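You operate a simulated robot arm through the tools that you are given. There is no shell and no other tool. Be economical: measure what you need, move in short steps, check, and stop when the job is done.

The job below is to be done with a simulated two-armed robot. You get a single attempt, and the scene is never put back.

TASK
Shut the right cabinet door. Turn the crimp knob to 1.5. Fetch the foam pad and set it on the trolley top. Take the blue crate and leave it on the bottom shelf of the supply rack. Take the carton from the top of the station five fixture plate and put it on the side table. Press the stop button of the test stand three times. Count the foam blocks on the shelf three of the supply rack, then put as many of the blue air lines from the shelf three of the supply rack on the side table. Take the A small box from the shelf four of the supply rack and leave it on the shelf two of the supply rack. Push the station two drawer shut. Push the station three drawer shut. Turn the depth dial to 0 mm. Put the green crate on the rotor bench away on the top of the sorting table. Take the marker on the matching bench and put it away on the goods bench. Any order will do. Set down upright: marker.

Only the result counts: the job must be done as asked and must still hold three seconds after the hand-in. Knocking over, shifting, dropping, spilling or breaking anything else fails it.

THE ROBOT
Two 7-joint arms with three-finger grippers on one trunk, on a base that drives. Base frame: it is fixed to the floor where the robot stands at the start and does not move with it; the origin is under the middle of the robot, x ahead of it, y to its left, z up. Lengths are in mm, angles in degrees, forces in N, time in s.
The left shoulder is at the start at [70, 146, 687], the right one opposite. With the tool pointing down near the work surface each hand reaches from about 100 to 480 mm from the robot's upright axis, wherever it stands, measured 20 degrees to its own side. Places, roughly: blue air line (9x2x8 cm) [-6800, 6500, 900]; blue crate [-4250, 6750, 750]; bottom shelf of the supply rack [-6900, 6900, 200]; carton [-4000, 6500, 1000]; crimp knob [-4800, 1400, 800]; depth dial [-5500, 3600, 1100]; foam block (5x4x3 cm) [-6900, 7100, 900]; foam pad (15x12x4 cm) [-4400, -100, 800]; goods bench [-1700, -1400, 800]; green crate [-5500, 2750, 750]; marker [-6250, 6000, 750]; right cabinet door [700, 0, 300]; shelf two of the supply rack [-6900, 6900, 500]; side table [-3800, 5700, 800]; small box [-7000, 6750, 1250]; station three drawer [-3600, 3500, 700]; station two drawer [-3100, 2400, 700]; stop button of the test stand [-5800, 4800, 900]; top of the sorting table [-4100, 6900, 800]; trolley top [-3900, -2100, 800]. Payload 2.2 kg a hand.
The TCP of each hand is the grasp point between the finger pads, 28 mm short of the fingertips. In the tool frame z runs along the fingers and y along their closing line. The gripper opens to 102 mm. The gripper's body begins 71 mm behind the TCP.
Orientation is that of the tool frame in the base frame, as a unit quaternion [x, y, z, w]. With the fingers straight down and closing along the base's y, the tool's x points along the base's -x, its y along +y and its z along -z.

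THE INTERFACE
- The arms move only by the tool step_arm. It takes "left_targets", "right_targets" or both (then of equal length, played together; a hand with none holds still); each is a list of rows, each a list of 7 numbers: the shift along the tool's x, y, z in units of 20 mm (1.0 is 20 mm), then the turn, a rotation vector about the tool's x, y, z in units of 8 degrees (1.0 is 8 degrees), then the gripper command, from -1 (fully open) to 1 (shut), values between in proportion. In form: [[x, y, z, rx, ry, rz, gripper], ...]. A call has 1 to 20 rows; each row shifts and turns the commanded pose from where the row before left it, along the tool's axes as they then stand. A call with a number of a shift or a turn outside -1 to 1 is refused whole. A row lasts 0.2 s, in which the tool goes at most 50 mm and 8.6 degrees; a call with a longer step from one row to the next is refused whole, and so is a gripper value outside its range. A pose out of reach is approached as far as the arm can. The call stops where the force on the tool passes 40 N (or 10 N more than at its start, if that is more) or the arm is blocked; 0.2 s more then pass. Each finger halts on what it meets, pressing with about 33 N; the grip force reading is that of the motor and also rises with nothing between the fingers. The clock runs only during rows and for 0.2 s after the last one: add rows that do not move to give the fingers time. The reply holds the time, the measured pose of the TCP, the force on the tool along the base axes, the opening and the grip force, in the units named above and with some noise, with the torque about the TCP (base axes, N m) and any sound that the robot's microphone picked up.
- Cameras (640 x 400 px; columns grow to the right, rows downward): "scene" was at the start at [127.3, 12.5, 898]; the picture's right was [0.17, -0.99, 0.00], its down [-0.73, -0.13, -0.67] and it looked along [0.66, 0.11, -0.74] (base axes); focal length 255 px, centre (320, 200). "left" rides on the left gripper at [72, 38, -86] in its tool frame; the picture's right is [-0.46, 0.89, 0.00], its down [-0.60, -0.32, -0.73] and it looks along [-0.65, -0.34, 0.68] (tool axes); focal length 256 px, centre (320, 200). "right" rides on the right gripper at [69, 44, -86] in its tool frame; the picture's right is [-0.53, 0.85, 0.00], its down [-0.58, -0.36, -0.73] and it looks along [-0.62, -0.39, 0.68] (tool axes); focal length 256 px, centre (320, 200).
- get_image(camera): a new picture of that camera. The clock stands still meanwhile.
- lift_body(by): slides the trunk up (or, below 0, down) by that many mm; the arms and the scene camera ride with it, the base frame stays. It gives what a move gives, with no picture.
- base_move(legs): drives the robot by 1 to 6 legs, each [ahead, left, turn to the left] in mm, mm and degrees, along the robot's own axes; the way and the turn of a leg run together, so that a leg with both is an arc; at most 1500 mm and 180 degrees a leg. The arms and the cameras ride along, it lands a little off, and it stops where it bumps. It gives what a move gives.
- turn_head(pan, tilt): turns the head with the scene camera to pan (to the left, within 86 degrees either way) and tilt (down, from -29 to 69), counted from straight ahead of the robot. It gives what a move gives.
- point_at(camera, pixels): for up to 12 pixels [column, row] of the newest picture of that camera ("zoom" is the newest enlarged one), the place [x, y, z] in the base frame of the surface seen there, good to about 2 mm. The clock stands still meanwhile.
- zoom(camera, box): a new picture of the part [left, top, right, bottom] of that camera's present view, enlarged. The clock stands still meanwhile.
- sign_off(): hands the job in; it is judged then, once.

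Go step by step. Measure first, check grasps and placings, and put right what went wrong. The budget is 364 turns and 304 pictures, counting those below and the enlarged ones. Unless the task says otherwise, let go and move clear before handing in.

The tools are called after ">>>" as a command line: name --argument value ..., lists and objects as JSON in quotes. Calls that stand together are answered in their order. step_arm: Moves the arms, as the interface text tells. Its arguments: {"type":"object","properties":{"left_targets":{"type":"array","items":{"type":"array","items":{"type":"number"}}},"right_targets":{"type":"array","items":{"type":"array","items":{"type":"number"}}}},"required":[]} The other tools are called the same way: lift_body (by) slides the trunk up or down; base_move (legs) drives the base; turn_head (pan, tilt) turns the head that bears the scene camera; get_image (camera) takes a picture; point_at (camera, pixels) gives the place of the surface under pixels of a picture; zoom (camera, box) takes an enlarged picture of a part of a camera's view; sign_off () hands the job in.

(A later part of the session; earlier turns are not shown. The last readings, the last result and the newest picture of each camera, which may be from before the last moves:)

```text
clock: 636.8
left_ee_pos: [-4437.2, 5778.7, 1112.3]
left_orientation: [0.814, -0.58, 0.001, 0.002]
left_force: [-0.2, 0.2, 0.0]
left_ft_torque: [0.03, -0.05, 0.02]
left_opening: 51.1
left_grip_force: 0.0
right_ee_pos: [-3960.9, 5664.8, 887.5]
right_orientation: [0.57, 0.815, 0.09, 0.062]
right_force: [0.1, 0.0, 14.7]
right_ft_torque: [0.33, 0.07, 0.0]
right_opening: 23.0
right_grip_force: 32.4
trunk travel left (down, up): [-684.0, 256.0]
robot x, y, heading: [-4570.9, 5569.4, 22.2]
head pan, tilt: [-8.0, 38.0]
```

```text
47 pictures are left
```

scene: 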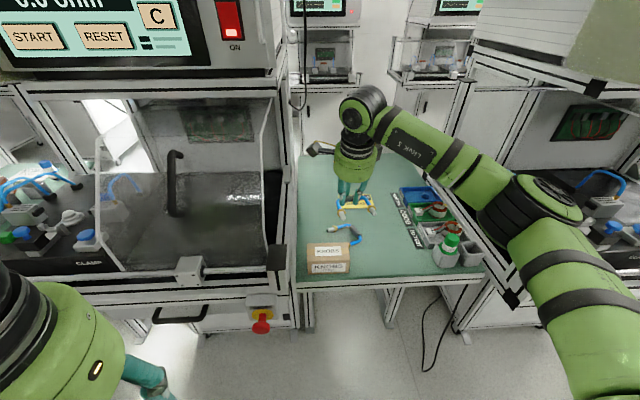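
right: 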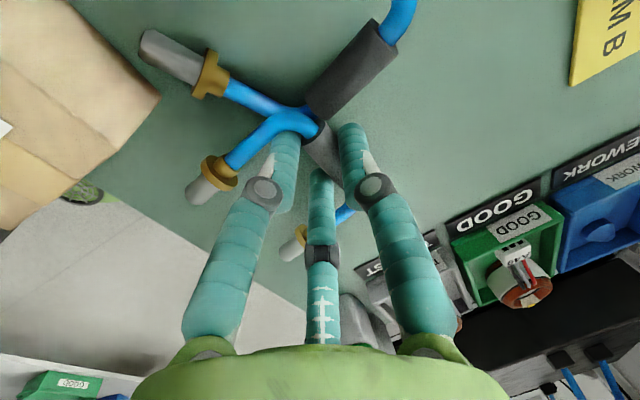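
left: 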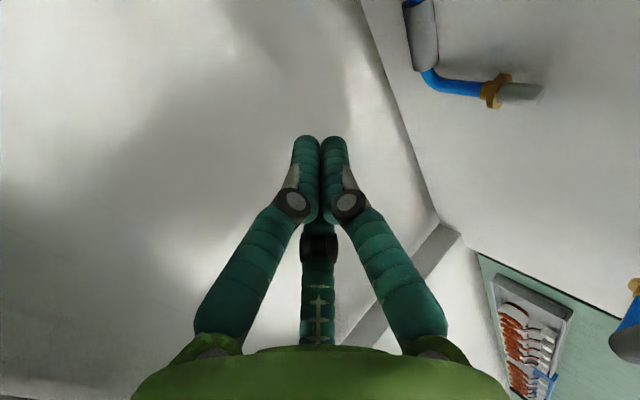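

>>> step_arm --right_targets '[[0, 0.1, -0.5, 0, 0, 0, 1], [0, 0.1, -0.5, 0, 0, 0, 1]]'

>>> base_move --legs '[[-18, -26, 0]]'

>>> step_arm --right_targets '[[0, -0.1, 0.5, 0, 0, 0, 1], [0, -0.1, 0.5, 0, 0, 0, 1], [0, -0.03, 0.15, 0, 0, 0, 1], [0, -0.03, 0.15, 0, 0, 0, 1], [0, -0.02, 0.1, 0, 0, 0, 1]]'

>>> get_image --camera "right"

```text
clock: 637.4
left_ee_pos: [-4434.1, 5781.0, 1111.8]
left_orientation: [0.814, -0.581, 0.0, 0.002]
left_force: [-0.6, 0.1, -0.2]
left_ft_torque: [0.02, 0.02, 0.01]
left_opening: 51.0
left_grip_force: 0.2
right_ee_pos: [-3962.8, 5664.3, 901.6]
right_orientation: [0.569, 0.816, 0.085, 0.06]
right_force: [-0.4, 0.1, -0.7]
right_ft_torque: [0.01, -0.01, 0.03]
right_opening: 23.1
right_grip_force: 32.8
trunk travel left (down, up): [-684.0, 256.0]
robot x, y, heading: [-4570.7, 5571.8, 22.4]
head pan, tilt: [-8.0, 38.0]
```

```text
clock: 638.2
left_ee_pos: [-4439.9, 5753.2, 1109.5]
left_orientation: [0.814, -0.58, 0.001, 0.004]
left_force: [-0.8, 0.6, 0.0]
left_ft_torque: [-0.04, 0.0, -0.02]
left_opening: 50.9
left_grip_force: 0.0
right_ee_pos: [-3967.1, 5638.2, 901.7]
right_orientation: [0.568, 0.817, 0.085, 0.06]
right_force: [0.3, 0.2, 0.5]
right_ft_torque: [-0.04, 0.02, 0.0]
right_opening: 23.0
right_grip_force: 32.7
trunk travel left (down, up): [-684.0, 256.0]
robot x, y, heading: [-4575.3, 5538.9, 22.4]
head pan, tilt: [-8.0, 38.0]
```

```text
clock: 639.4
left_ee_pos: [-4445.2, 5747.8, 1112.7]
left_orientation: [0.815, -0.58, 0.001, 0.002]
left_force: [0.0, -0.3, -0.8]
left_ft_torque: [0.01, 0.0, 0.01]
left_opening: 51.0
left_grip_force: 0.1
right_ee_pos: [-3967.3, 5637.1, 881.0]
right_orientation: [0.568, 0.815, 0.094, 0.063]
right_force: [4.3, -0.8, 32.6]
right_ft_torque: [0.28, 1.27, -0.03]
right_opening: 23.0
right_grip_force: 32.2
trunk travel left (down, up): [-684.0, 256.0]
robot x, y, heading: [-4578.4, 5538.5, 22.4]
head pan, tilt: [-8.0, 38.0]
```

```text
46 pictures are left
```

right: 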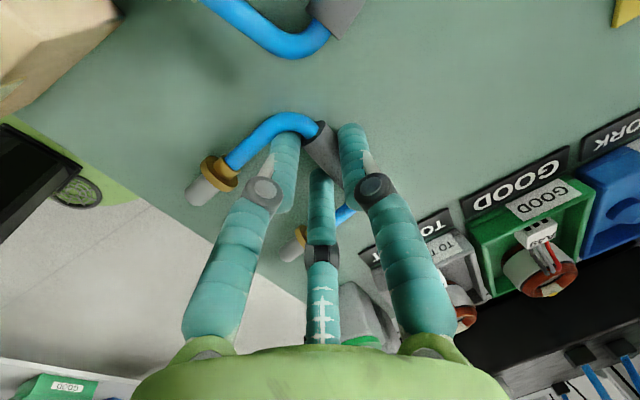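

>>> step_arm --right_targets '[[0, 0.02, -0.1, 0, 0, 0, 1], [0, 0, 0, 0, 0, 0, 0.5], [0, 0, 0, 0, 0, 0, 0.2], [0, 0, 0, 0, 0, 0, 0.2], [0, 0.2, -0.8, 0, 0, 0, 0.2], [0, 0.2, -0.8, 0, 0, 0, 0.2], [0, 0.2, -0.9, 0, 0, 0, 0.2], [0, 0.2, -0.9, 0, 0, 0, 0.2], [0, 0.2, -0.9, 0, 0, 0, 0.2], [0, 0.2, -0.9, 0, 0, 0, 0.2]]'

>>> base_move --legs '[[-350, 0, 0]]'

>>> zoom --camera "scene" --box '[250, 120, 540, 330]'

```text
clock: 641.6
left_ee_pos: [-4440.7, 5751.0, 1111.6]
left_orientation: [0.815, -0.58, 0.0, 0.003]
left_force: [-0.3, 0.6, 0.1]
left_ft_torque: [0.02, 0.0, 0.01]
left_opening: 51.1
left_grip_force: 0.1
right_ee_pos: [-3966.9, 5637.8, 981.6]
right_orientation: [0.568, 0.816, 0.087, 0.061]
right_force: [-0.3, -0.4, 0.2]
right_ft_torque: [0.0, -0.05, -0.01]
right_opening: 42.1
right_grip_force: 0.5
trunk travel left (down, up): [-684.0, 256.0]
robot x, y, heading: [-4579.2, 5541.5, 21.7]
head pan, tilt: [-8.0, 38.0]
```

```text
clock: 643.8
left_ee_pos: [-4760.6, 5618.8, 1111.8]
left_orientation: [0.816, -0.578, 0.0, 0.002]
left_force: [-0.5, -0.4, -0.5]
left_ft_torque: [0.04, 0.01, 0.0]
left_opening: 51.0
left_grip_force: 0.1
right_ee_pos: [-4284.9, 5508.2, 981.0]
right_orientation: [0.567, 0.817, 0.085, 0.059]
right_force: [1.0, -0.1, -0.3]
right_ft_torque: [-0.02, 0.03, -0.01]
right_opening: 41.6
right_grip_force: 1.0
trunk travel left (down, up): [-684.0, 256.0]
robot x, y, heading: [-4894.2, 5411.7, 22.3]
head pan, tilt: [-8.0, 38.0]
```

```text
1.90 times, centred on (395, 225) of scene
```

zoom: 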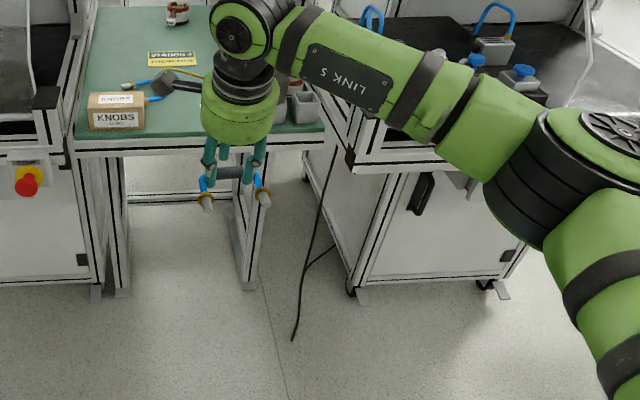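

The second line came up with the opened fingers (hooked). Let me see how it sits.

>>> get_image --camera "right"

```text
44 pictures are left
```

right: 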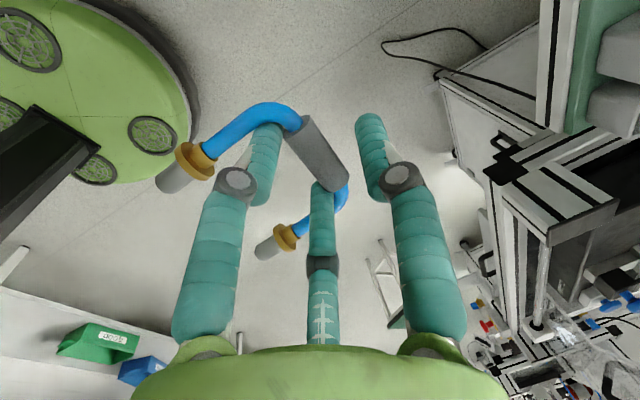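

It is wedged by the two near jaws opening inside the U. I'll return, lower it to the table, close slightly to free it, and rise.

>>> base_move --legs '[[345, 0, 0]]'

>>> step_arm --right_targets '[[0, -0.2, 0.9, 0, 0, 0, 0.2], [0, -0.2, 0.9, 0, 0, 0, 0.2], [0, -0.2, 0.9, 0, 0, 0, 0.2], [0, -0.2, 0.9, 0, 0, 0, 0.2], [0, -0.12, 0.6, 0, 0, 0, 0.2], [0, -0.06, 0.3, 0, 0, 0, 0.2], [0, -0.03, 0.15, 0, 0, 0, 0.2]]'

>>> step_arm --right_targets '[[0, 0, 0, 0, 0, 0, 0.41], [0, 0, 0, 0, 0, 0, 0.41], [0, 0.1, -0.4, 0, 0, 0, 0.41], [0, 0.15, -0.6, 0, 0, 0, 0.41], [0, 0.2, -0.9, 0, 0, 0, 0.41], [0, 0.2, -0.9, 0, 0, 0, 0.41], [0, 0.2, -0.9, 0, 0, 0, 0.41]]'

>>> get_image --camera "right"

```text
clock: 646.1
left_ee_pos: [-4439.8, 5751.3, 1111.6]
left_orientation: [0.815, -0.58, 0.0, 0.002]
left_force: [-0.9, 0.8, 0.2]
left_ft_torque: [0.01, 0.04, 0.0]
left_opening: 51.0
left_grip_force: 0.0
right_ee_pos: [-3964.6, 5638.1, 981.6]
right_orientation: [0.568, 0.816, 0.086, 0.061]
right_force: [-1.9, -0.5, -0.2]
right_ft_torque: [-0.01, -0.01, 0.01]
right_opening: 41.6
right_grip_force: 1.1
trunk travel left (down, up): [-684.0, 256.0]
robot x, y, heading: [-4576.2, 5543.3, 22.4]
head pan, tilt: [-8.0, 38.0]
```

```text
clock: 647.7
left_ee_pos: [-4440.0, 5751.9, 1111.4]
left_orientation: [0.815, -0.579, -0.001, 0.002]
left_force: [0.1, 0.3, -0.1]
left_ft_torque: [0.0, -0.02, 0.0]
left_opening: 50.8
left_grip_force: 0.0
right_ee_pos: [-3964.5, 5638.0, 886.7]
right_orientation: [0.568, 0.816, 0.087, 0.06]
right_force: [0.1, 0.2, -0.4]
right_ft_torque: [0.0, -0.01, 0.04]
right_opening: 41.9
right_grip_force: 0.7
trunk travel left (down, up): [-684.0, 256.0]
robot x, y, heading: [-4578.5, 5541.5, 22.0]
head pan, tilt: [-8.0, 38.0]
```

```text
clock: 649.3
left_ee_pos: [-4439.6, 5750.5, 1112.0]
left_orientation: [0.815, -0.579, 0.0, 0.002]
left_force: [0.0, -0.3, -0.3]
left_ft_torque: [0.0, 0.0, 0.02]
left_opening: 51.1
left_grip_force: 0.1
right_ee_pos: [-3964.6, 5637.3, 963.7]
right_orientation: [0.569, 0.816, 0.087, 0.06]
right_force: [-0.7, 0.7, 0.5]
right_ft_torque: [-0.03, -0.02, -0.02]
right_opening: 41.3
right_grip_force: 7.9
trunk travel left (down, up): [-684.0, 256.0]
robot x, y, heading: [-4576.7, 5545.5, 22.3]
head pan, tilt: [-8.0, 38.0]
```

```text
43 pictures are left
```

right: 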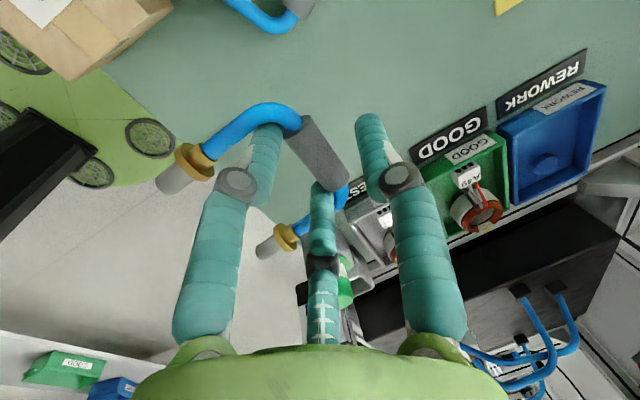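

>>> step_arm --right_targets '[[0, -0.2, 0.9, 0, 0, 0, 0.2], [0, -0.2, 0.9, 0, 0, 0, 0.2], [0, -0.2, 0.9, 0, 0, 0, 0.2], [0, -0.2, 0.9, 0, 0, 0, 0.2], [0, -0.04, 0.2, 0, 0, 0, 0.2], [0, -0.04, 0.2, 0, 0, 0, 0.2], [0, 0, 0, 0, 0, 0, -0.3], [0, 0, 0, 0, 0, 0, -0.6], [0, 0, 0, 0, 0, 0, -0.6], [0, 0.1, -0.4, 0, 0, 0, -0.6], [0, 0.1, -0.5, 0, 0, 0, -0.6], [0, 0.2, -0.9, 0, 0, 0, -0.6], [0, 0.2, -0.9, 0, 0, 0, -0.6]]'

>>> get_image --camera "right"

```text
clock: 652.1
left_ee_pos: [-4440.1, 5751.3, 1110.7]
left_orientation: [0.815, -0.579, -0.001, 0.002]
left_force: [0.5, -0.2, 0.7]
left_ft_torque: [0.02, 0.02, 0.0]
left_opening: 50.7
left_grip_force: 0.1
right_ee_pos: [-3964.7, 5638.3, 935.4]
right_orientation: [0.569, 0.816, 0.086, 0.06]
right_force: [0.5, -0.5, -0.1]
right_ft_torque: [-0.03, -0.03, 0.0]
right_opening: 81.5
right_grip_force: 0.0
trunk travel left (down, up): [-684.0, 256.0]
robot x, y, heading: [-4580.0, 5544.8, 22.4]
head pan, tilt: [-8.0, 38.0]
```

```text
42 pictures are left
```

right: 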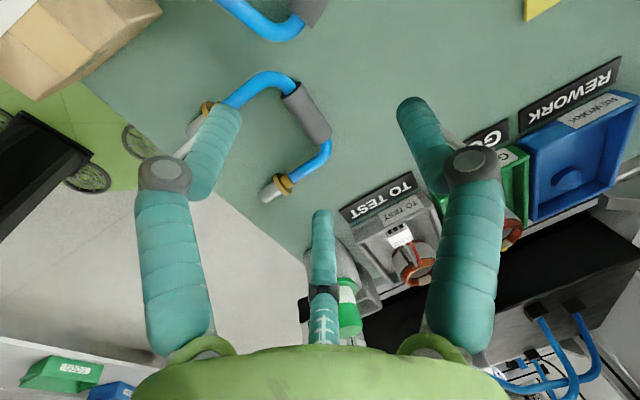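

The second line lies on the side table. Rising, then off to fetch the marker.

>>> step_arm --right_targets '[[0, 0.2, -0.95, 0, 0, 0, -0.6], [0, 0.2, -0.95, 0, 0, 0, -0.6], [0, 0.2, -0.95, 0, 0, 0, -0.6], [0, 0, 0, 0.75, 0, 0, 0], [0, 0, 0, 0.75, 0, 0, 0], [0, 0, -1, 0, 0, 0, 0], [0, 0, -1, 0, 0, 0, 0]]'

>>> base_move --legs '[[-300, 0, 0]]'

>>> zoom --camera "scene" --box '[250, 120, 500, 300]'

>>> base_move --legs '[[0, 0, 176], [600, -928, 0]]'

>>> get_image --camera "scene"

```text
clock: 653.7
left_ee_pos: [-4440.5, 5752.0, 1112.4]
left_orientation: [0.814, -0.58, 0.0, 0.002]
left_force: [-0.1, 0.1, 0.4]
left_ft_torque: [-0.03, 0.0, 0.03]
left_opening: 51.0
left_grip_force: 0.0
right_ee_pos: [-3964.7, 5639.4, 1035.1]
right_orientation: [0.571, 0.821, 0.001, 0.0]
right_force: [0.7, 0.7, -0.3]
right_ft_torque: [0.03, 0.02, 0.02]
right_opening: 51.0
right_grip_force: 0.1
trunk travel left (down, up): [-684.0, 256.0]
robot x, y, heading: [-4577.0, 5542.1, 22.1]
head pan, tilt: [-8.0, 38.0]
```

```text
clock: 655.7
left_ee_pos: [-4712.3, 5638.2, 1111.0]
left_orientation: [0.813, -0.582, 0.0, 0.002]
left_force: [-0.2, 0.3, 0.3]
left_ft_torque: [0.01, 0.01, 0.02]
left_opening: 51.0
left_grip_force: 0.1
right_ee_pos: [-4238.4, 5525.5, 1034.8]
right_orientation: [0.574, 0.819, 0.0, 0.0]
right_force: [0.6, 0.5, -0.1]
right_ft_torque: [0.01, 0.01, 0.0]
right_opening: 50.9
right_grip_force: 0.1
trunk travel left (down, up): [-684.0, 256.0]
robot x, y, heading: [-4850.8, 5431.0, 21.8]
head pan, tilt: [-8.0, 38.0]
```

```text
2.22 times, centred on (375, 210) of scene
```

zoom: 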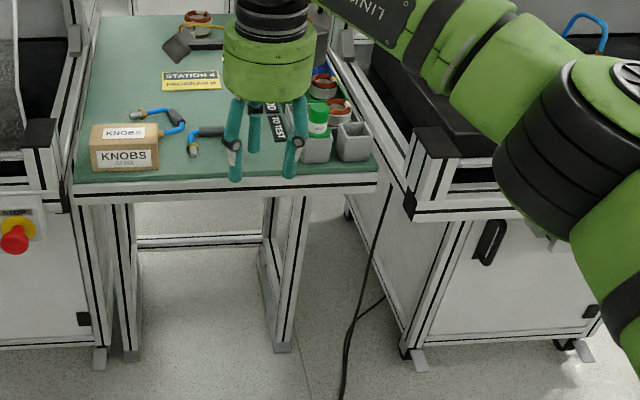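

```text
clock: 668.8
left_ee_pos: [-5903.4, 5877.5, 1111.5]
left_orientation: [0.588, 0.809, 0.003, 0.0]
left_force: [0.1, 0.1, 0.9]
left_ft_torque: [0.01, 0.04, -0.01]
left_opening: 51.1
left_grip_force: 0.2
right_ee_pos: [-6376.9, 5998.2, 1034.6]
right_orientation: [0.815, -0.58, -0.001, 0.001]
right_force: [0.3, 0.3, 0.1]
right_ft_torque: [-0.02, -0.02, 0.02]
right_opening: 51.2
right_grip_force: 0.0
trunk travel left (down, up): [-684.0, 256.0]
robot x, y, heading: [-5765.0, 6084.5, -158.8]
head pan, tilt: [-8.0, 38.0]
```

```text
40 pictures are left
```

scene: 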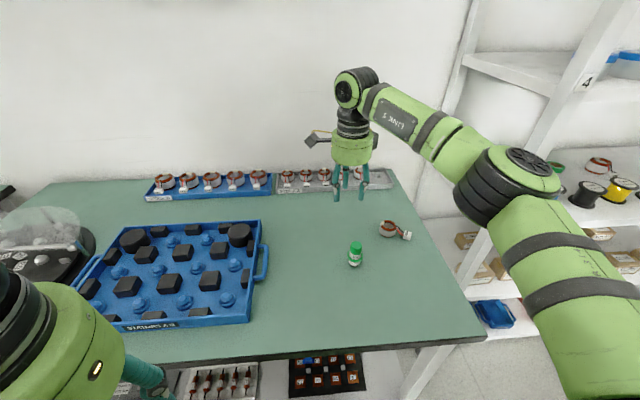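

>>> zoom --camera "scene" --box '[335, 235, 375, 275]'

>>> point_at --camera "zoom" --pixels '[[320, 100], [320, 170], [320, 240], [270, 250], [370, 250], [320, 320], [320, 70], [450, 300]]'

```text
10.00 times, centred on (355, 255) of scene
```

zoom: 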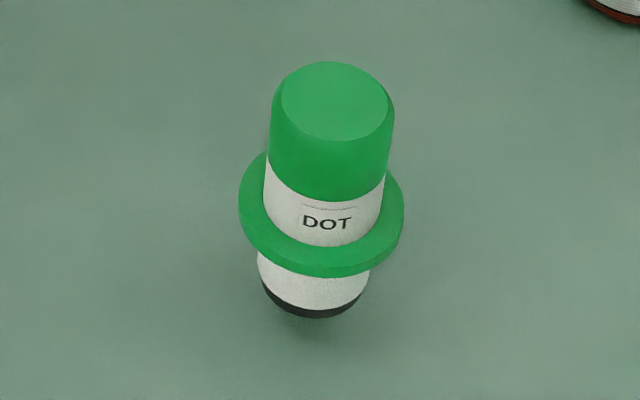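

```text
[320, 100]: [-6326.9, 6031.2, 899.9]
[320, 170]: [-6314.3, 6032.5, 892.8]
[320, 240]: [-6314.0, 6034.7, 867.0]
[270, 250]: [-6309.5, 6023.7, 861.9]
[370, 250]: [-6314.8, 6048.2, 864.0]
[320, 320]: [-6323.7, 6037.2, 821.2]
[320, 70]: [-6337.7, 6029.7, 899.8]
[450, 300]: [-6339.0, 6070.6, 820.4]
```

>>> step_arm --right_targets '[[-0.27, -0.96, 0, 0, 0, 0, 0], [-0.27, -0.96, 0, 0, 0, 0, 0], [-0.26, -0.95, 0, 0, 0, 0, 0], [0, 0, 1, 0, 0, 0, 0], [0, 0, 1, 0, 0, 0, 0], [0, 0, 1, 0, 0, 0, 0], [0, 0, 1, 0, 0, 0, 0]]'

>>> get_image --camera "right"

```text
clock: 670.4
left_ee_pos: [-5906.1, 5877.7, 1110.7]
left_orientation: [0.588, 0.809, 0.001, 0.001]
left_force: [0.3, 0.7, 0.2]
left_ft_torque: [-0.02, -0.02, 0.02]
left_opening: 50.9
left_grip_force: 0.0
right_ee_pos: [-6327.7, 6032.9, 953.5]
right_orientation: [0.815, -0.579, -0.001, 0.0]
right_force: [0.1, 0.5, 1.3]
right_ft_torque: [-0.01, -0.02, -0.03]
right_opening: 51.0
right_grip_force: 0.0
trunk travel left (down, up): [-684.0, 256.0]
robot x, y, heading: [-5764.0, 6085.1, -159.0]
head pan, tilt: [-8.0, 38.0]
```

```text
38 pictures are left
```

right: 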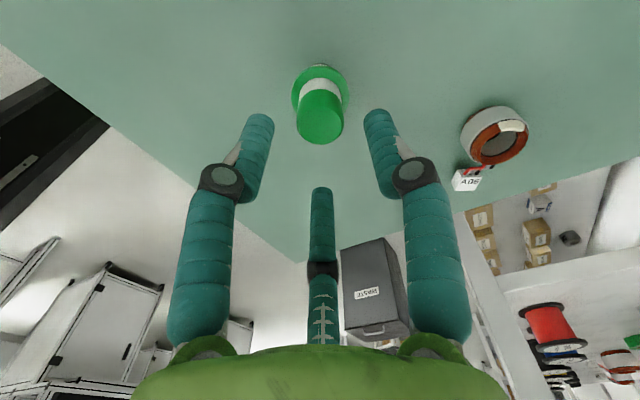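

Centred over the marker's cap. Descending and gripping above its flange.

>>> step_arm --right_targets '[[0, 0, 0.9, 0, 0, 0, 0], [0, 0, 0.9, 0, 0, 0, 0], [0, 0, 0.9, 0, 0, 0, 0], [0, 0, 0, 0, 0, 0, 0.5], [0, 0, 0, 0, 0, 0, 0.9], [0, 0, 0, 0, 0, 0, 0.9], [0, 0, -0.5, 0, 0, 0, 0.9], [0, 0, -1, 0, 0, 0, 0.9], [0, 0, -1, 0, 0, 0, 0.9], [0, 0, -1, 0, 0, 0, 0.9], [0, 0, -1, 0, 0, 0, 0.9]]'

>>> get_image --camera "right"

```text
clock: 672.8
left_ee_pos: [-5904.0, 5877.0, 1112.3]
left_orientation: [0.587, 0.809, 0.002, 0.001]
left_force: [-0.1, -0.6, -0.1]
left_ft_torque: [0.03, 0.04, -0.04]
left_opening: 51.3
left_grip_force: 0.1
right_ee_pos: [-6327.1, 6033.3, 990.8]
right_orientation: [0.816, -0.579, 0.0, 0.0]
right_force: [0.4, -0.4, 0.2]
right_ft_torque: [-0.03, 0.01, 0.01]
right_opening: 28.3
right_grip_force: 33.1
trunk travel left (down, up): [-684.0, 256.0]
robot x, y, heading: [-5765.1, 6081.2, -159.1]
head pan, tilt: [-8.0, 38.0]
```

```text
37 pictures are left
```

right: 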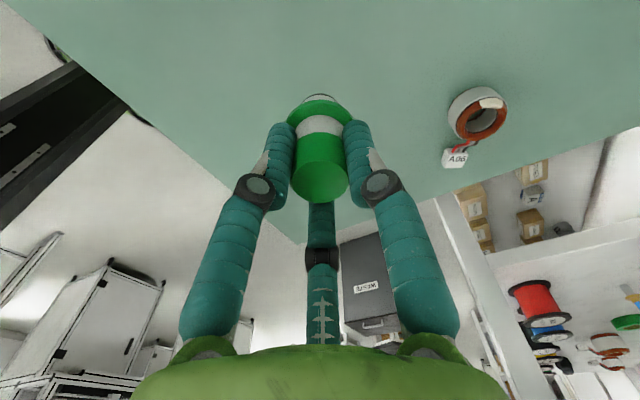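

The marker is firmly held. Driving south along the aisle to the dispatch bench for the foam pad.

>>> base_move --legs '[[-350, 0, 0], [0, 0, 88], [1500, 0, 0], [1500, 0, 0], [1500, 0, 0], [1300, 0, 0]]'

>>> turn_head --pan -60 --tilt 22

>>> get_image --camera "scene"

```text
clock: 706.0
left_ee_pos: [-3501.0, 534.5, 1111.5]
left_orientation: [-0.12, 0.993, 0.002, -0.001]
left_force: [-0.4, 0.4, -0.6]
left_ft_torque: [0.02, 0.02, 0.0]
left_opening: 50.9
left_grip_force: 0.0
right_ee_pos: [-3688.1, 123.5, 990.2]
right_orientation: [0.991, 0.131, 0.0, 0.001]
right_force: [-0.4, -0.4, -1.2]
right_ft_torque: [-0.03, -0.02, 0.0]
right_opening: 28.3
right_grip_force: 33.1
trunk travel left (down, up): [-684.0, 256.0]
robot x, y, heading: [-3697.0, 684.6, -72.9]
head pan, tilt: [-8.0, 38.0]
```

```text
clock: 707.2
left_ee_pos: [-3502.8, 534.0, 1111.4]
left_orientation: [-0.121, 0.993, 0.002, 0.0]
left_force: [0.2, 0.2, -0.6]
left_ft_torque: [0.03, 0.02, -0.03]
left_opening: 50.8
left_grip_force: 0.1
right_ee_pos: [-3689.0, 122.5, 990.6]
right_orientation: [0.991, 0.131, 0.001, 0.0]
right_force: [0.8, -0.6, -1.3]
right_ft_torque: [-0.03, 0.0, -0.01]
right_opening: 28.5
right_grip_force: 33.0
trunk travel left (down, up): [-684.0, 256.0]
robot x, y, heading: [-3695.8, 692.8, -73.0]
head pan, tilt: [-60.0, 22.0]
```

```text
36 pictures are left
```

scene: 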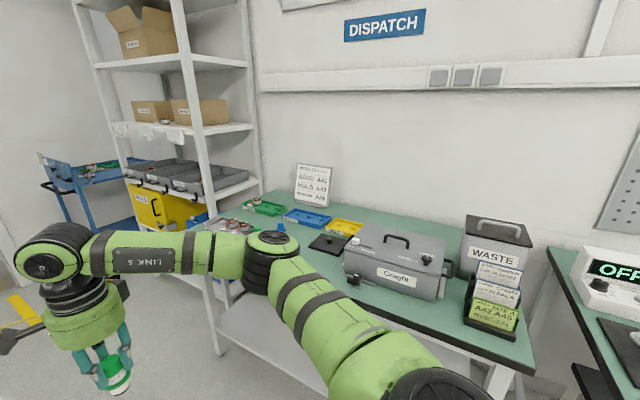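

>>> zoom --camera "scene" --box '[200, 185, 400, 305]'

>>> point_at --camera "zoom" --pixels '[[415, 165], [355, 190], [440, 215], [495, 180], [415, 190], [260, 130], [150, 110], [460, 130], [60, 150]]'

```text
3.20 times, centred on (300, 245) of scene
```

zoom: 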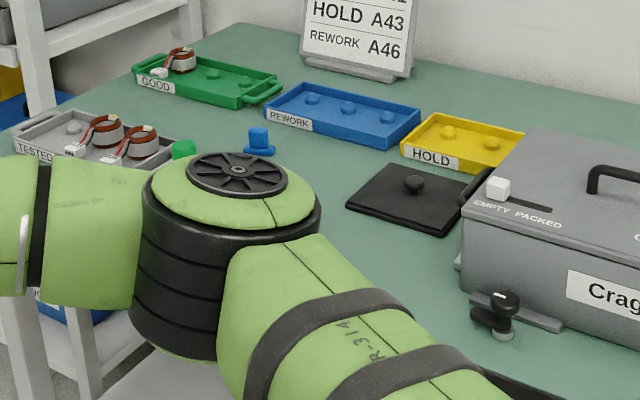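

```text
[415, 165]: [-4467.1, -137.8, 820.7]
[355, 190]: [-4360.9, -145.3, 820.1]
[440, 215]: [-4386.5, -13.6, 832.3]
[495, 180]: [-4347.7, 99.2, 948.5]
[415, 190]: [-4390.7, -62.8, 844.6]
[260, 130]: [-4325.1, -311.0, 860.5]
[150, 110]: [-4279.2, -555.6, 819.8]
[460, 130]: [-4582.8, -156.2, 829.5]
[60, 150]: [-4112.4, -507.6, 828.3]
```

The foam pad is the black pad with a knob at about (-4398,-75). I'll raise and retract the marker hand, then face the bench.

>>> step_arm --right_targets '[[0, -1, -0.5, 0, 0, 0, 0.9], [0, -1, -0.5, 0, 0, 0, 0.9], [0, -1, -0.5, 0, 0, 0, 0.9], [0, -1, -0.5, 0, 0, 0, 0.9], [0, -1, -0.5, 0, 0, 0, 0.9], [0, -1, -0.5, 0, 0, 0, 0.9], [0, -1, -0.5, 0, 0, 0, 0.9], [0, -1, -0.5, 0, 0, 0, 0.9], [0, -1, -0.5, 0, 0, 0, 0.9], [0, -1, -0.5, 0, 0, 0, 0.9]]'

>>> base_move --legs '[[0, 0, -87.7], [300, 363, 0]]'

>>> turn_head --pan 10 --tilt 35

>>> get_image --camera "scene"

```text
clock: 709.4
left_ee_pos: [-3503.4, 535.0, 1112.3]
left_orientation: [-0.12, 0.993, 0.001, -0.001]
left_force: [0.3, -0.1, 0.0]
left_ft_torque: [-0.04, 0.03, 0.0]
left_opening: 51.1
left_grip_force: 0.0
right_ee_pos: [-3740.4, 319.1, 1089.2]
right_orientation: [0.991, 0.131, 0.0, 0.001]
right_force: [-0.1, 1.0, -0.7]
right_ft_torque: [0.0, 0.04, 0.02]
right_opening: 28.4
right_grip_force: 33.4
trunk travel left (down, up): [-684.0, 256.0]
robot x, y, heading: [-3695.3, 689.9, -72.9]
head pan, tilt: [-60.0, 22.0]
```

```text
clock: 715.9
left_ee_pos: [-4010.2, 51.4, 1111.8]
left_orientation: [0.605, 0.796, 0.002, 0.0]
left_force: [0.0, -0.5, 0.1]
left_ft_torque: [-0.02, -0.03, 0.0]
left_opening: 51.1
left_grip_force: 0.1
right_ee_pos: [-4236.1, 282.6, 1089.4]
right_orientation: [0.803, -0.596, 0.0, 0.001]
right_force: [-0.7, -0.3, 0.1]
right_ft_torque: [-0.02, 0.0, 0.02]
right_opening: 28.3
right_grip_force: 32.7
trunk travel left (down, up): [-684.0, 256.0]
robot x, y, heading: [-3861.6, 250.0, -161.5]
head pan, tilt: [-60.0, 22.0]
```

```text
clock: 717.3
left_ee_pos: [-4010.7, 50.7, 1111.2]
left_orientation: [0.605, 0.796, 0.002, 0.001]
left_force: [-0.6, 0.6, -0.6]
left_ft_torque: [-0.01, 0.02, -0.01]
left_opening: 51.0
left_grip_force: 0.1
right_ee_pos: [-4236.2, 281.0, 1089.7]
right_orientation: [0.803, -0.597, -0.001, 0.001]
right_force: [0.2, 0.1, -0.7]
right_ft_torque: [-0.03, 0.02, -0.01]
right_opening: 28.2
right_grip_force: 33.0
trunk travel left (down, up): [-684.0, 256.0]
robot x, y, heading: [-3863.0, 251.7, -161.1]
head pan, tilt: [10.0, 35.0]
```

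```text
34 pictures are left
```

scene: 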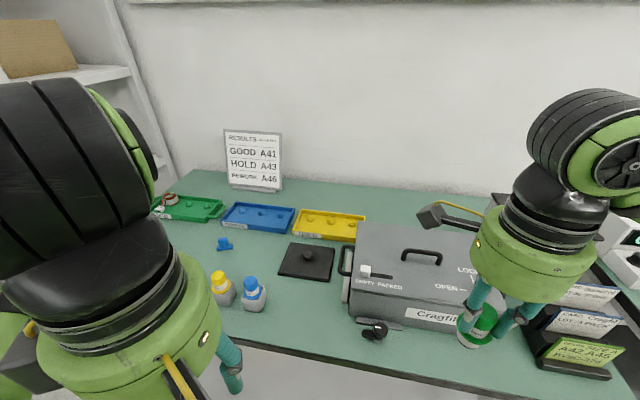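

>>> point_at --camera "scene" --pixels '[[307, 253], [307, 258], [300, 256], [314, 256], [280, 272], [327, 280], [295, 245], [335, 250], [250, 345]]'

>>> zoom --camera "scene" --box '[265, 230, 345, 290]'

```text
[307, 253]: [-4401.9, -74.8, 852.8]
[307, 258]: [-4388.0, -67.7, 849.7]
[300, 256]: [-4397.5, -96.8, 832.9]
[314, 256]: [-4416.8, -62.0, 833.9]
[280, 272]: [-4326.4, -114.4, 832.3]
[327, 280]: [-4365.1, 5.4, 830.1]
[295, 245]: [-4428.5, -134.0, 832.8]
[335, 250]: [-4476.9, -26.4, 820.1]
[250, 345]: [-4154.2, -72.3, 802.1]
```

```text
6.67 times, centred on (305, 260) of scene
```

zoom: 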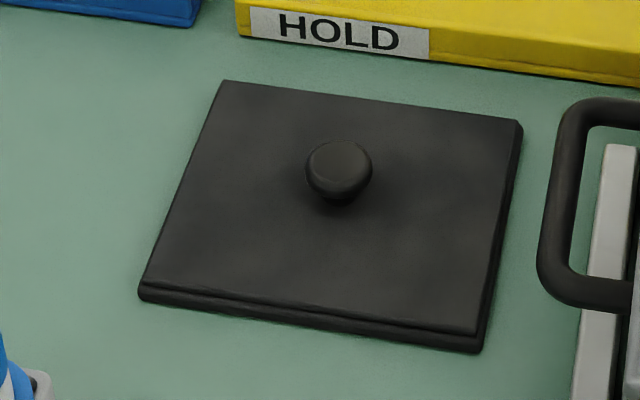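

>>> step_arm --right_targets '[[0, 0, -1, 0, 0, 0, 0.9], [0, 0, -1, 0, 0, 0, 0.9], [0, 0, 0, 0, 0, 0, 0.9], [0, 0, 0, 0, 0, 0, 0.9], [0, 0, 0, 0, 0, 0, 0.9], [0, 0, 0, 0, 0, 0, 0.9], [0, 0, 0, 0, 0, 0, 0.9], [0, 0, 0, 0, 0, 0, 0.9], [0, 0, 0, 0, 0, 0, 0.9], [0, 0, 0, 0, 0, 0, 0.9], [0, 0, 0, 0, 0, 0, 0.9], [0, 0, 0, 0, 0, 0, 0.9], [0, 0, 0, 0, 0, 0, 0.9], [0, 0, 0, 0, 0, 0, 0.9], [0, 0, 0, 0, 0, 0, 0.9]]' --left_targets '[[0, -1, 0, 0, 0, 0, 0], [0, -1, 0, 0, 0, 0, 0], [0, -1, 0, 0, 0, 0, 0], [0, -1, 0, 0, 0, 0, 0], [0, -1, 0, 0, 0, 0, 0], [0, -1, 0, 0, 0, 0, 0], [0, -1, 0, 0, 0, 0, 0], [0, -1, 0, 0, 0, 0, 0], [0, -1, 0, 0, 0, 0, 0], [0, -1, 0, 0, 0, 0, 0], [0, -1, 0, 0, 0, 0, 0], [0, -1, 0, 0, 0, 0, 0], [0, -1, 0, 0, 0, 0, 0], [0, -1, 0, 0, 0, 0, 0], [0, 0, 0, 0, 0, 0, 0]]'

>>> base_move --legs '[[120, 0, 0]]'

>>> get_image --camera "left"

```text
clock: 720.5
left_ee_pos: [-4280.8, -24.4, 1110.8]
left_orientation: [0.606, 0.795, 0.002, 0.0]
left_force: [-0.3, 0.3, 0.2]
left_ft_torque: [0.01, 0.04, 0.02]
left_opening: 51.0
left_grip_force: 0.2
right_ee_pos: [-4235.1, 281.7, 1130.0]
right_orientation: [0.802, -0.597, 0.0, 0.0]
right_force: [-0.4, -0.1, -0.6]
right_ft_torque: [0.02, 0.0, 0.02]
right_opening: 28.5
right_grip_force: 33.5
trunk travel left (down, up): [-684.0, 256.0]
robot x, y, heading: [-3862.4, 253.6, -161.5]
head pan, tilt: [10.0, 35.0]
```

```text
clock: 721.9
left_ee_pos: [-4383.5, -58.0, 1106.5]
left_orientation: [0.605, 0.796, 0.003, 0.001]
left_force: [-0.3, -0.4, -0.3]
left_ft_torque: [-0.02, -0.06, 0.01]
left_opening: 50.9
left_grip_force: 0.1
right_ee_pos: [-4335.2, 246.9, 1127.5]
right_orientation: [0.802, -0.598, 0.0, -0.001]
right_force: [-0.7, -0.1, -0.4]
right_ft_torque: [-0.02, -0.05, -0.01]
right_opening: 28.3
right_grip_force: 32.9
trunk travel left (down, up): [-684.0, 256.0]
robot x, y, heading: [-3955.6, 215.5, -161.5]
head pan, tilt: [10.0, 35.0]
stopped in leg 1: the robot was blocked; the commanded pose is now the measured one
```

```text
32 pictures are left
```

left: 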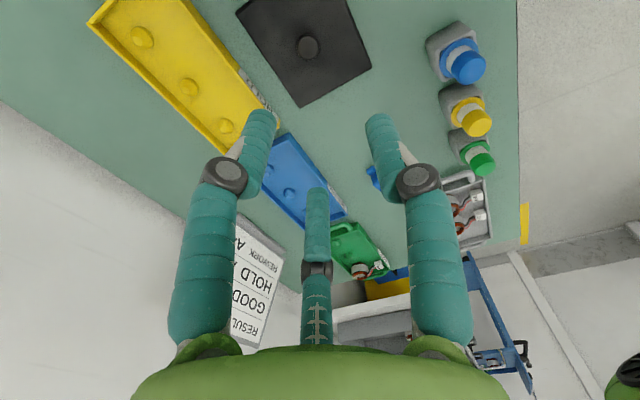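

>>> base_move --legs '[[-12, 0, 0]]'

>>> step_arm --left_targets '[[-0.55, -0.7, 0, 0, 0, 0, 0], [0, -0.7, 0, 0, 0, 0, 0], [0, 0, 1, 0, 0, 0, 0], [0, 0, 1, 0, 0, 0, 0], [0, 0, 1, 0, 0, 0, 0], [0, 0, 1, 0, 0, 0, 0], [0, 0, 1, 0, 0, 0, 0], [0, 0, 1, 0, 0, 0, 0], [0, 0, 1, 0, 0, 0, 0], [0, 0, 1, 0, 0, 0, 0], [0, 0, 1, 0, 0, 0, 0]]'

>>> get_image --camera "left"

```text
clock: 722.6
left_ee_pos: [-4368.9, -54.5, 1109.0]
left_orientation: [0.606, 0.795, 0.004, 0.001]
left_force: [0.0, 0.6, 0.5]
left_ft_torque: [0.02, -0.03, 0.0]
left_opening: 51.0
left_grip_force: 0.0
right_ee_pos: [-4323.4, 252.3, 1129.5]
right_orientation: [0.801, -0.599, 0.0, -0.001]
right_force: [0.3, 0.0, -1.0]
right_ft_torque: [0.03, -0.02, -0.01]
right_opening: 28.1
right_grip_force: 32.2
trunk travel left (down, up): [-684.0, 256.0]
robot x, y, heading: [-3949.5, 219.6, -161.4]
head pan, tilt: [10.0, 35.0]
```

```text
clock: 725.0
left_ee_pos: [-4390.9, -71.0, 927.4]
left_orientation: [0.606, 0.796, 0.003, 0.001]
left_force: [0.2, 0.0, 0.3]
left_ft_torque: [0.03, -0.06, -0.02]
left_opening: 50.8
left_grip_force: 0.2
right_ee_pos: [-4322.0, 252.4, 1129.5]
right_orientation: [0.801, -0.598, 0.0, 0.0]
right_force: [-0.3, -0.4, 0.0]
right_ft_torque: [-0.02, -0.03, -0.01]
right_opening: 28.2
right_grip_force: 32.5
trunk travel left (down, up): [-684.0, 256.0]
robot x, y, heading: [-3948.5, 220.7, -161.4]
head pan, tilt: [10.0, 35.0]
```

```text
31 pictures are left
```

left: 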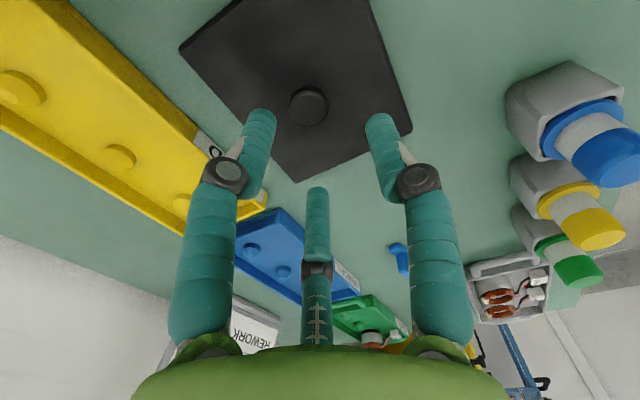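

>>> point_at --camera "left" --pixels '[[308, 104], [292, 104], [326, 105], [308, 90], [308, 120]]'

```text
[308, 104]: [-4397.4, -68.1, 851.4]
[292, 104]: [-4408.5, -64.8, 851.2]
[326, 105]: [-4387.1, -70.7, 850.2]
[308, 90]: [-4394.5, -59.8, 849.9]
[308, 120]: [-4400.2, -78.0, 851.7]
```

>>> step_arm --left_targets '[[0.22, -0.29, 0.9, 0, 0, 0, 0], [0, 0, 0.9, 0, 0, 0, 0], [0, 0, 0.9, 0, 0, 0, 0], [0, 0, 0.45, 0, 0, 0, 0], [0, 0, 0, 0, 0, 0, 0.5], [0, 0, 0, 0, 0, 0, 1], [0, 0, 0, 0, 0, 0, 1], [0, 0, -0.5, 0, 0, 0, 1], [0, 0, -0.7, 0, 0, 0, 1], [0, 0, -0.8, 0, 0, 0, 1], [0, 0, -0.8, 0, 0, 0, 1]]'

>>> get_image --camera "left"

```text
clock: 727.4
left_ee_pos: [-4397.6, -67.7, 922.7]
left_orientation: [0.605, 0.796, 0.002, 0.0]
left_force: [0.3, 0.2, -0.1]
left_ft_torque: [0.04, -0.02, -0.02]
left_opening: 26.2
left_grip_force: 32.8
right_ee_pos: [-4320.8, 250.8, 1129.0]
right_orientation: [0.801, -0.598, 0.0, 0.0]
right_force: [-0.3, -0.8, -0.3]
right_ft_torque: [0.01, -0.01, 0.0]
right_opening: 28.4
right_grip_force: 33.0
trunk travel left (down, up): [-684.0, 256.0]
robot x, y, heading: [-3948.4, 219.1, -161.2]
head pan, tilt: [10.0, 35.0]
```

```text
30 pictures are left
```

left: 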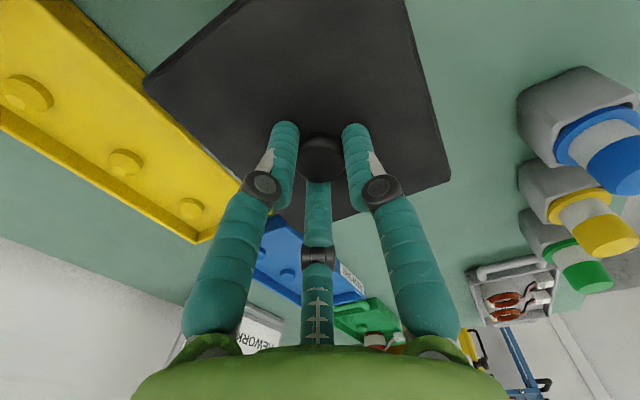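

The pad is held by its knob. Lifting, backing off and heading to the trolley.

>>> step_arm --left_targets '[[0, 0, -1, 0, 0, 0, 1], [0, 0, -1, 0, 0, 0, 1], [0, 0, -1, 0, 0, 0, 1], [0, 0, -1, 0, 0, 0, 1], [0, 0, -1, 0, 0, 0, 1], [0, 0, -1, 0, 0, 0, 1]]'

>>> base_move --legs '[[-320, 0, 0], [0, 0, 86.7], [1360, 0, 0], [0, 0, -49]]'

>>> turn_head --pan 0 --tilt 25

>>> get_image --camera "scene"

```text
clock: 728.8
left_ee_pos: [-4398.4, -68.9, 1041.1]
left_orientation: [0.606, 0.796, 0.002, 0.001]
left_force: [0.1, 0.3, -0.8]
left_ft_torque: [0.04, -0.01, 0.01]
left_opening: 25.9
left_grip_force: 33.3
right_ee_pos: [-4321.4, 252.3, 1129.6]
right_orientation: [0.801, -0.599, 0.0, -0.001]
right_force: [-0.3, 0.4, -0.4]
right_ft_torque: [0.0, 0.0, 0.0]
right_opening: 28.3
right_grip_force: 32.9
trunk travel left (down, up): [-684.0, 256.0]
robot x, y, heading: [-3948.8, 217.3, -161.6]
head pan, tilt: [10.0, 35.0]
```

```text
clock: 743.2
left_ee_pos: [-3469.6, -1498.5, 1041.2]
left_orientation: [0.313, 0.95, 0.003, -0.001]
left_force: [0.5, -0.3, 0.2]
left_ft_torque: [0.0, 0.0, 0.0]
left_opening: 26.1
left_grip_force: 33.3
right_ee_pos: [-3606.9, -1197.8, 1129.5]
right_orientation: [0.953, -0.304, 0.001, 0.0]
right_force: [0.1, -0.4, -0.8]
right_ft_torque: [0.0, 0.0, -0.01]
right_opening: 28.5
right_grip_force: 32.6
trunk travel left (down, up): [-684.0, 256.0]
robot x, y, heading: [-3289.9, -993.9, -123.4]
head pan, tilt: [10.0, 35.0]
```

```text
clock: 743.9
left_ee_pos: [-3469.9, -1497.3, 1041.5]
left_orientation: [0.314, 0.95, 0.002, 0.0]
left_force: [-0.3, 0.0, -0.6]
left_ft_torque: [0.02, -0.01, -0.02]
left_opening: 26.2
left_grip_force: 33.4
right_ee_pos: [-3606.2, -1197.9, 1129.8]
right_orientation: [0.953, -0.304, 0.0, 0.0]
right_force: [0.2, -0.3, 0.0]
right_ft_torque: [-0.01, 0.02, 0.06]
right_opening: 28.3
right_grip_force: 32.8
trunk travel left (down, up): [-684.0, 256.0]
robot x, y, heading: [-3292.6, -990.6, -123.2]
head pan, tilt: [0.0, 25.0]
```

```text
29 pictures are left
```

scene: 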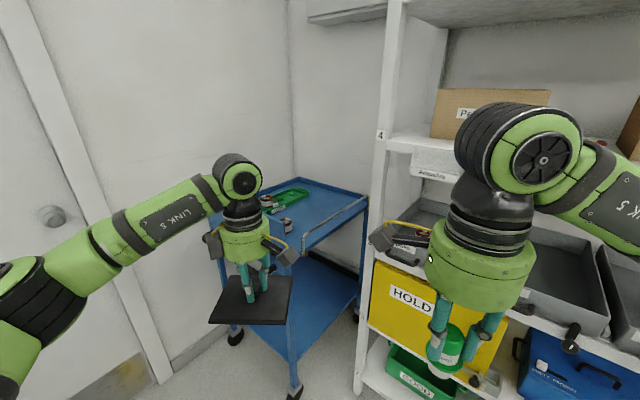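

>>> point_at --camera "scene" --pixels '[[289, 262], [305, 240], [330, 215], [362, 198], [320, 195], [285, 215], [288, 226], [300, 190], [268, 200], [385, 290], [345, 225], [370, 200]]'

>>> zoom --camera "scene" --box '[230, 165, 390, 275]'

```text
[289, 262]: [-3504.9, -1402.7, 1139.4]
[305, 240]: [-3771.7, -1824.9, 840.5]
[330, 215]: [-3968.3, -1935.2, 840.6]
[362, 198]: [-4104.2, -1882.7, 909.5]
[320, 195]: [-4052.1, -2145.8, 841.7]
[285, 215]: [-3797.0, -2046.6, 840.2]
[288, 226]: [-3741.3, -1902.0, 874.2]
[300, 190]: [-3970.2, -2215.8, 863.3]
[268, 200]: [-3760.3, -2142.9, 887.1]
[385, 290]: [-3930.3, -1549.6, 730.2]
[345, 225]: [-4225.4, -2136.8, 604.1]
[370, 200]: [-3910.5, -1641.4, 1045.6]
```

```text
3.64 times, centred on (310, 220) of scene
```

zoom: 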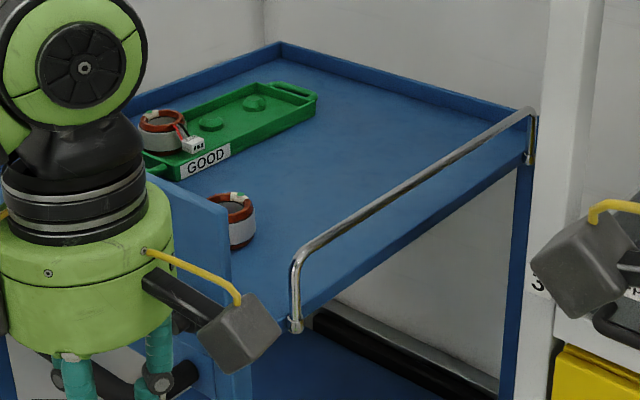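

The trolley deck (z≈840) has free space around (-3940,-1985). I'll approach it from the east to stay clear of the parts rack.

>>> base_move --legs '[[-300, 0, 0], [0, 0, -56.8], [0, 1116, 0]]'

>>> turn_head --pan 5 --tilt 30

>>> get_image --camera "scene"

```text
clock: 753.9
left_ee_pos: [-3682.3, -1977.2, 1042.3]
left_orientation: [0.739, 0.674, 0.002, 0.001]
left_force: [-0.1, 0.1, -1.0]
left_ft_torque: [0.0, -0.01, 0.02]
left_opening: 26.2
left_grip_force: 33.7
right_ee_pos: [-3496.3, -1707.1, 1128.5]
right_orientation: [-0.68, 0.733, 0.0, -0.001]
right_force: [-1.0, 1.2, 0.1]
right_ft_torque: [-0.01, -0.03, -0.02]
right_opening: 28.4
right_grip_force: 33.3
trunk travel left (down, up): [-684.0, 256.0]
robot x, y, heading: [-3157.9, -1868.9, 177.9]
head pan, tilt: [0.0, 25.0]
```

```text
clock: 754.5
left_ee_pos: [-3681.4, -1977.7, 1042.8]
left_orientation: [0.74, 0.673, 0.002, 0.001]
left_force: [0.8, 0.2, -0.6]
left_ft_torque: [0.02, 0.01, -0.02]
left_opening: 26.1
left_grip_force: 32.6
right_ee_pos: [-3495.7, -1706.9, 1129.5]
right_orientation: [-0.68, 0.733, 0.0, 0.0]
right_force: [-0.5, 0.5, -1.3]
right_ft_torque: [0.04, -0.01, 0.02]
right_opening: 28.0
right_grip_force: 33.1
trunk travel left (down, up): [-684.0, 256.0]
robot x, y, heading: [-3159.7, -1869.8, 177.8]
head pan, tilt: [5.0, 30.0]
```

```text
27 pictures are left
```

scene: 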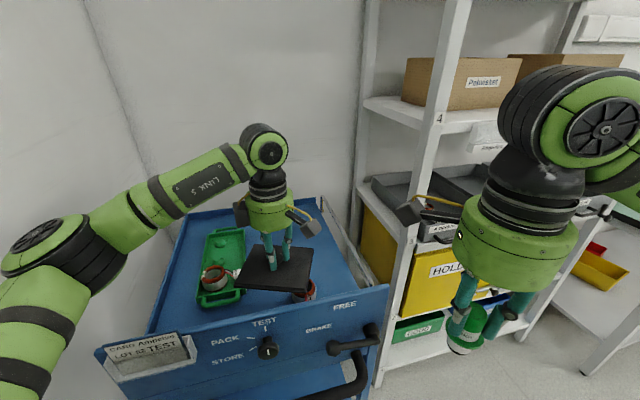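

>>> point_at --camera "scene" --pixels '[[268, 348], [350, 345], [240, 325], [360, 380], [305, 292], [215, 275], [340, 260], [300, 225], [350, 310], [240, 225]]'

```text
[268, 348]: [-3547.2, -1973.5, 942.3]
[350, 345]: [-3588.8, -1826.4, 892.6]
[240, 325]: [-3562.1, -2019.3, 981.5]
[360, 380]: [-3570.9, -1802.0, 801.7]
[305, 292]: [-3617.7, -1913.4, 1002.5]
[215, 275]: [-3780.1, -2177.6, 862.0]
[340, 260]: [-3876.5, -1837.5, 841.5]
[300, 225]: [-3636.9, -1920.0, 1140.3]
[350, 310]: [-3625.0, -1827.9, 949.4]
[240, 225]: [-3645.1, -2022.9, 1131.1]
```

>>> step_arm --left_targets '[[0, 0, -1, 0, 0, 0, 1], [0, 0, -1, 0, 0, 0, 1], [0, 0, -0.5, 0, 0, 0, 1]]'

>>> base_move --legs '[[145, 0, 0]]'

>>> step_arm --left_targets '[[0, -0.9, 0, 0, 0, 0, 1], [0, -0.9, 0, 0, 0, 0, 1], [0, -0.9, 0, 0, 0, 0, 1], [0, 0, 1, 0, 0, 0, 1], [0, 0, 1, 0, 0, 0, 1], [0, 0, 1, 0, 0, 0, 1]]'

>>> get_image --camera "left"

```text
clock: 755.4
left_ee_pos: [-3683.0, -1979.4, 1090.9]
left_orientation: [0.74, 0.673, 0.001, 0.001]
left_force: [-0.3, 0.0, -0.1]
left_ft_torque: [0.01, 0.01, -0.03]
left_opening: 26.1
left_grip_force: 33.0
right_ee_pos: [-3494.1, -1706.1, 1129.5]
right_orientation: [-0.68, 0.733, 0.0, 0.0]
right_force: [0.2, 0.1, -0.9]
right_ft_torque: [0.02, 0.0, -0.01]
right_opening: 28.0
right_grip_force: 33.5
trunk travel left (down, up): [-684.0, 256.0]
robot x, y, heading: [-3158.2, -1869.4, 177.6]
head pan, tilt: [5.0, 30.0]
```

```text
clock: 756.7
left_ee_pos: [-3823.2, -1970.7, 1091.7]
left_orientation: [0.741, 0.672, 0.0, 0.001]
left_force: [0.9, 0.5, 0.3]
left_ft_torque: [0.01, 0.05, 0.05]
left_opening: 25.9
left_grip_force: 33.2
right_ee_pos: [-3634.0, -1698.8, 1130.2]
right_orientation: [-0.679, 0.734, 0.002, -0.001]
right_force: [0.6, -0.3, -0.3]
right_ft_torque: [0.01, -0.01, -0.03]
right_opening: 28.1
right_grip_force: 32.8
trunk travel left (down, up): [-684.0, 256.0]
robot x, y, heading: [-3300.8, -1861.3, 177.8]
head pan, tilt: [5.0, 30.0]
```

```text
clock: 758.1
left_ee_pos: [-3879.5, -1965.0, 1029.9]
left_orientation: [0.741, 0.672, 0.003, 0.002]
left_force: [-0.9, 0.0, 0.2]
left_ft_torque: [0.0, 0.0, -0.01]
left_opening: 25.8
left_grip_force: 32.9
right_ee_pos: [-3636.8, -1699.1, 1129.9]
right_orientation: [-0.68, 0.734, 0.0, 0.0]
right_force: [-1.1, 0.4, -1.5]
right_ft_torque: [-0.01, 0.01, 0.0]
right_opening: 28.1
right_grip_force: 33.1
trunk travel left (down, up): [-684.0, 256.0]
robot x, y, heading: [-3300.3, -1864.1, 177.7]
head pan, tilt: [5.0, 30.0]
```

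```text
26 pictures are left
```

left: 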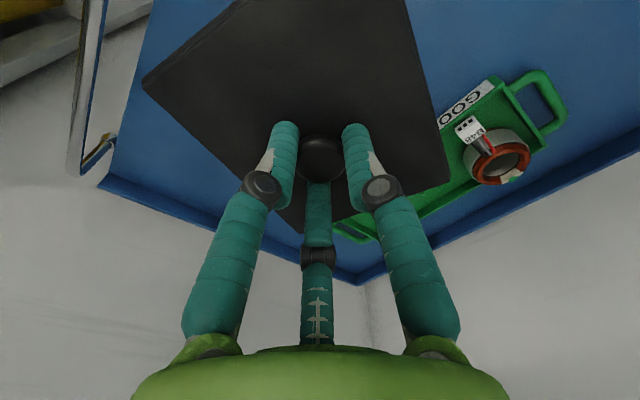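

>>> point_at --camera "left" --pixels '[[440, 175], [303, 222], [155, 85], [455, 195], [370, 238], [485, 85], [350, 275], [120, 180], [345, 222]]'

```text
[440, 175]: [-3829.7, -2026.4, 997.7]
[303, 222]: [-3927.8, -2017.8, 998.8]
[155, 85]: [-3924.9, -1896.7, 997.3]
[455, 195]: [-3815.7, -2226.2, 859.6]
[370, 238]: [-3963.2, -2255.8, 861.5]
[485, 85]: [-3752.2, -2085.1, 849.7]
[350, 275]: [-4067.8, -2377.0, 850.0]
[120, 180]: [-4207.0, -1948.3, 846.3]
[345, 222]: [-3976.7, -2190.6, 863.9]
```

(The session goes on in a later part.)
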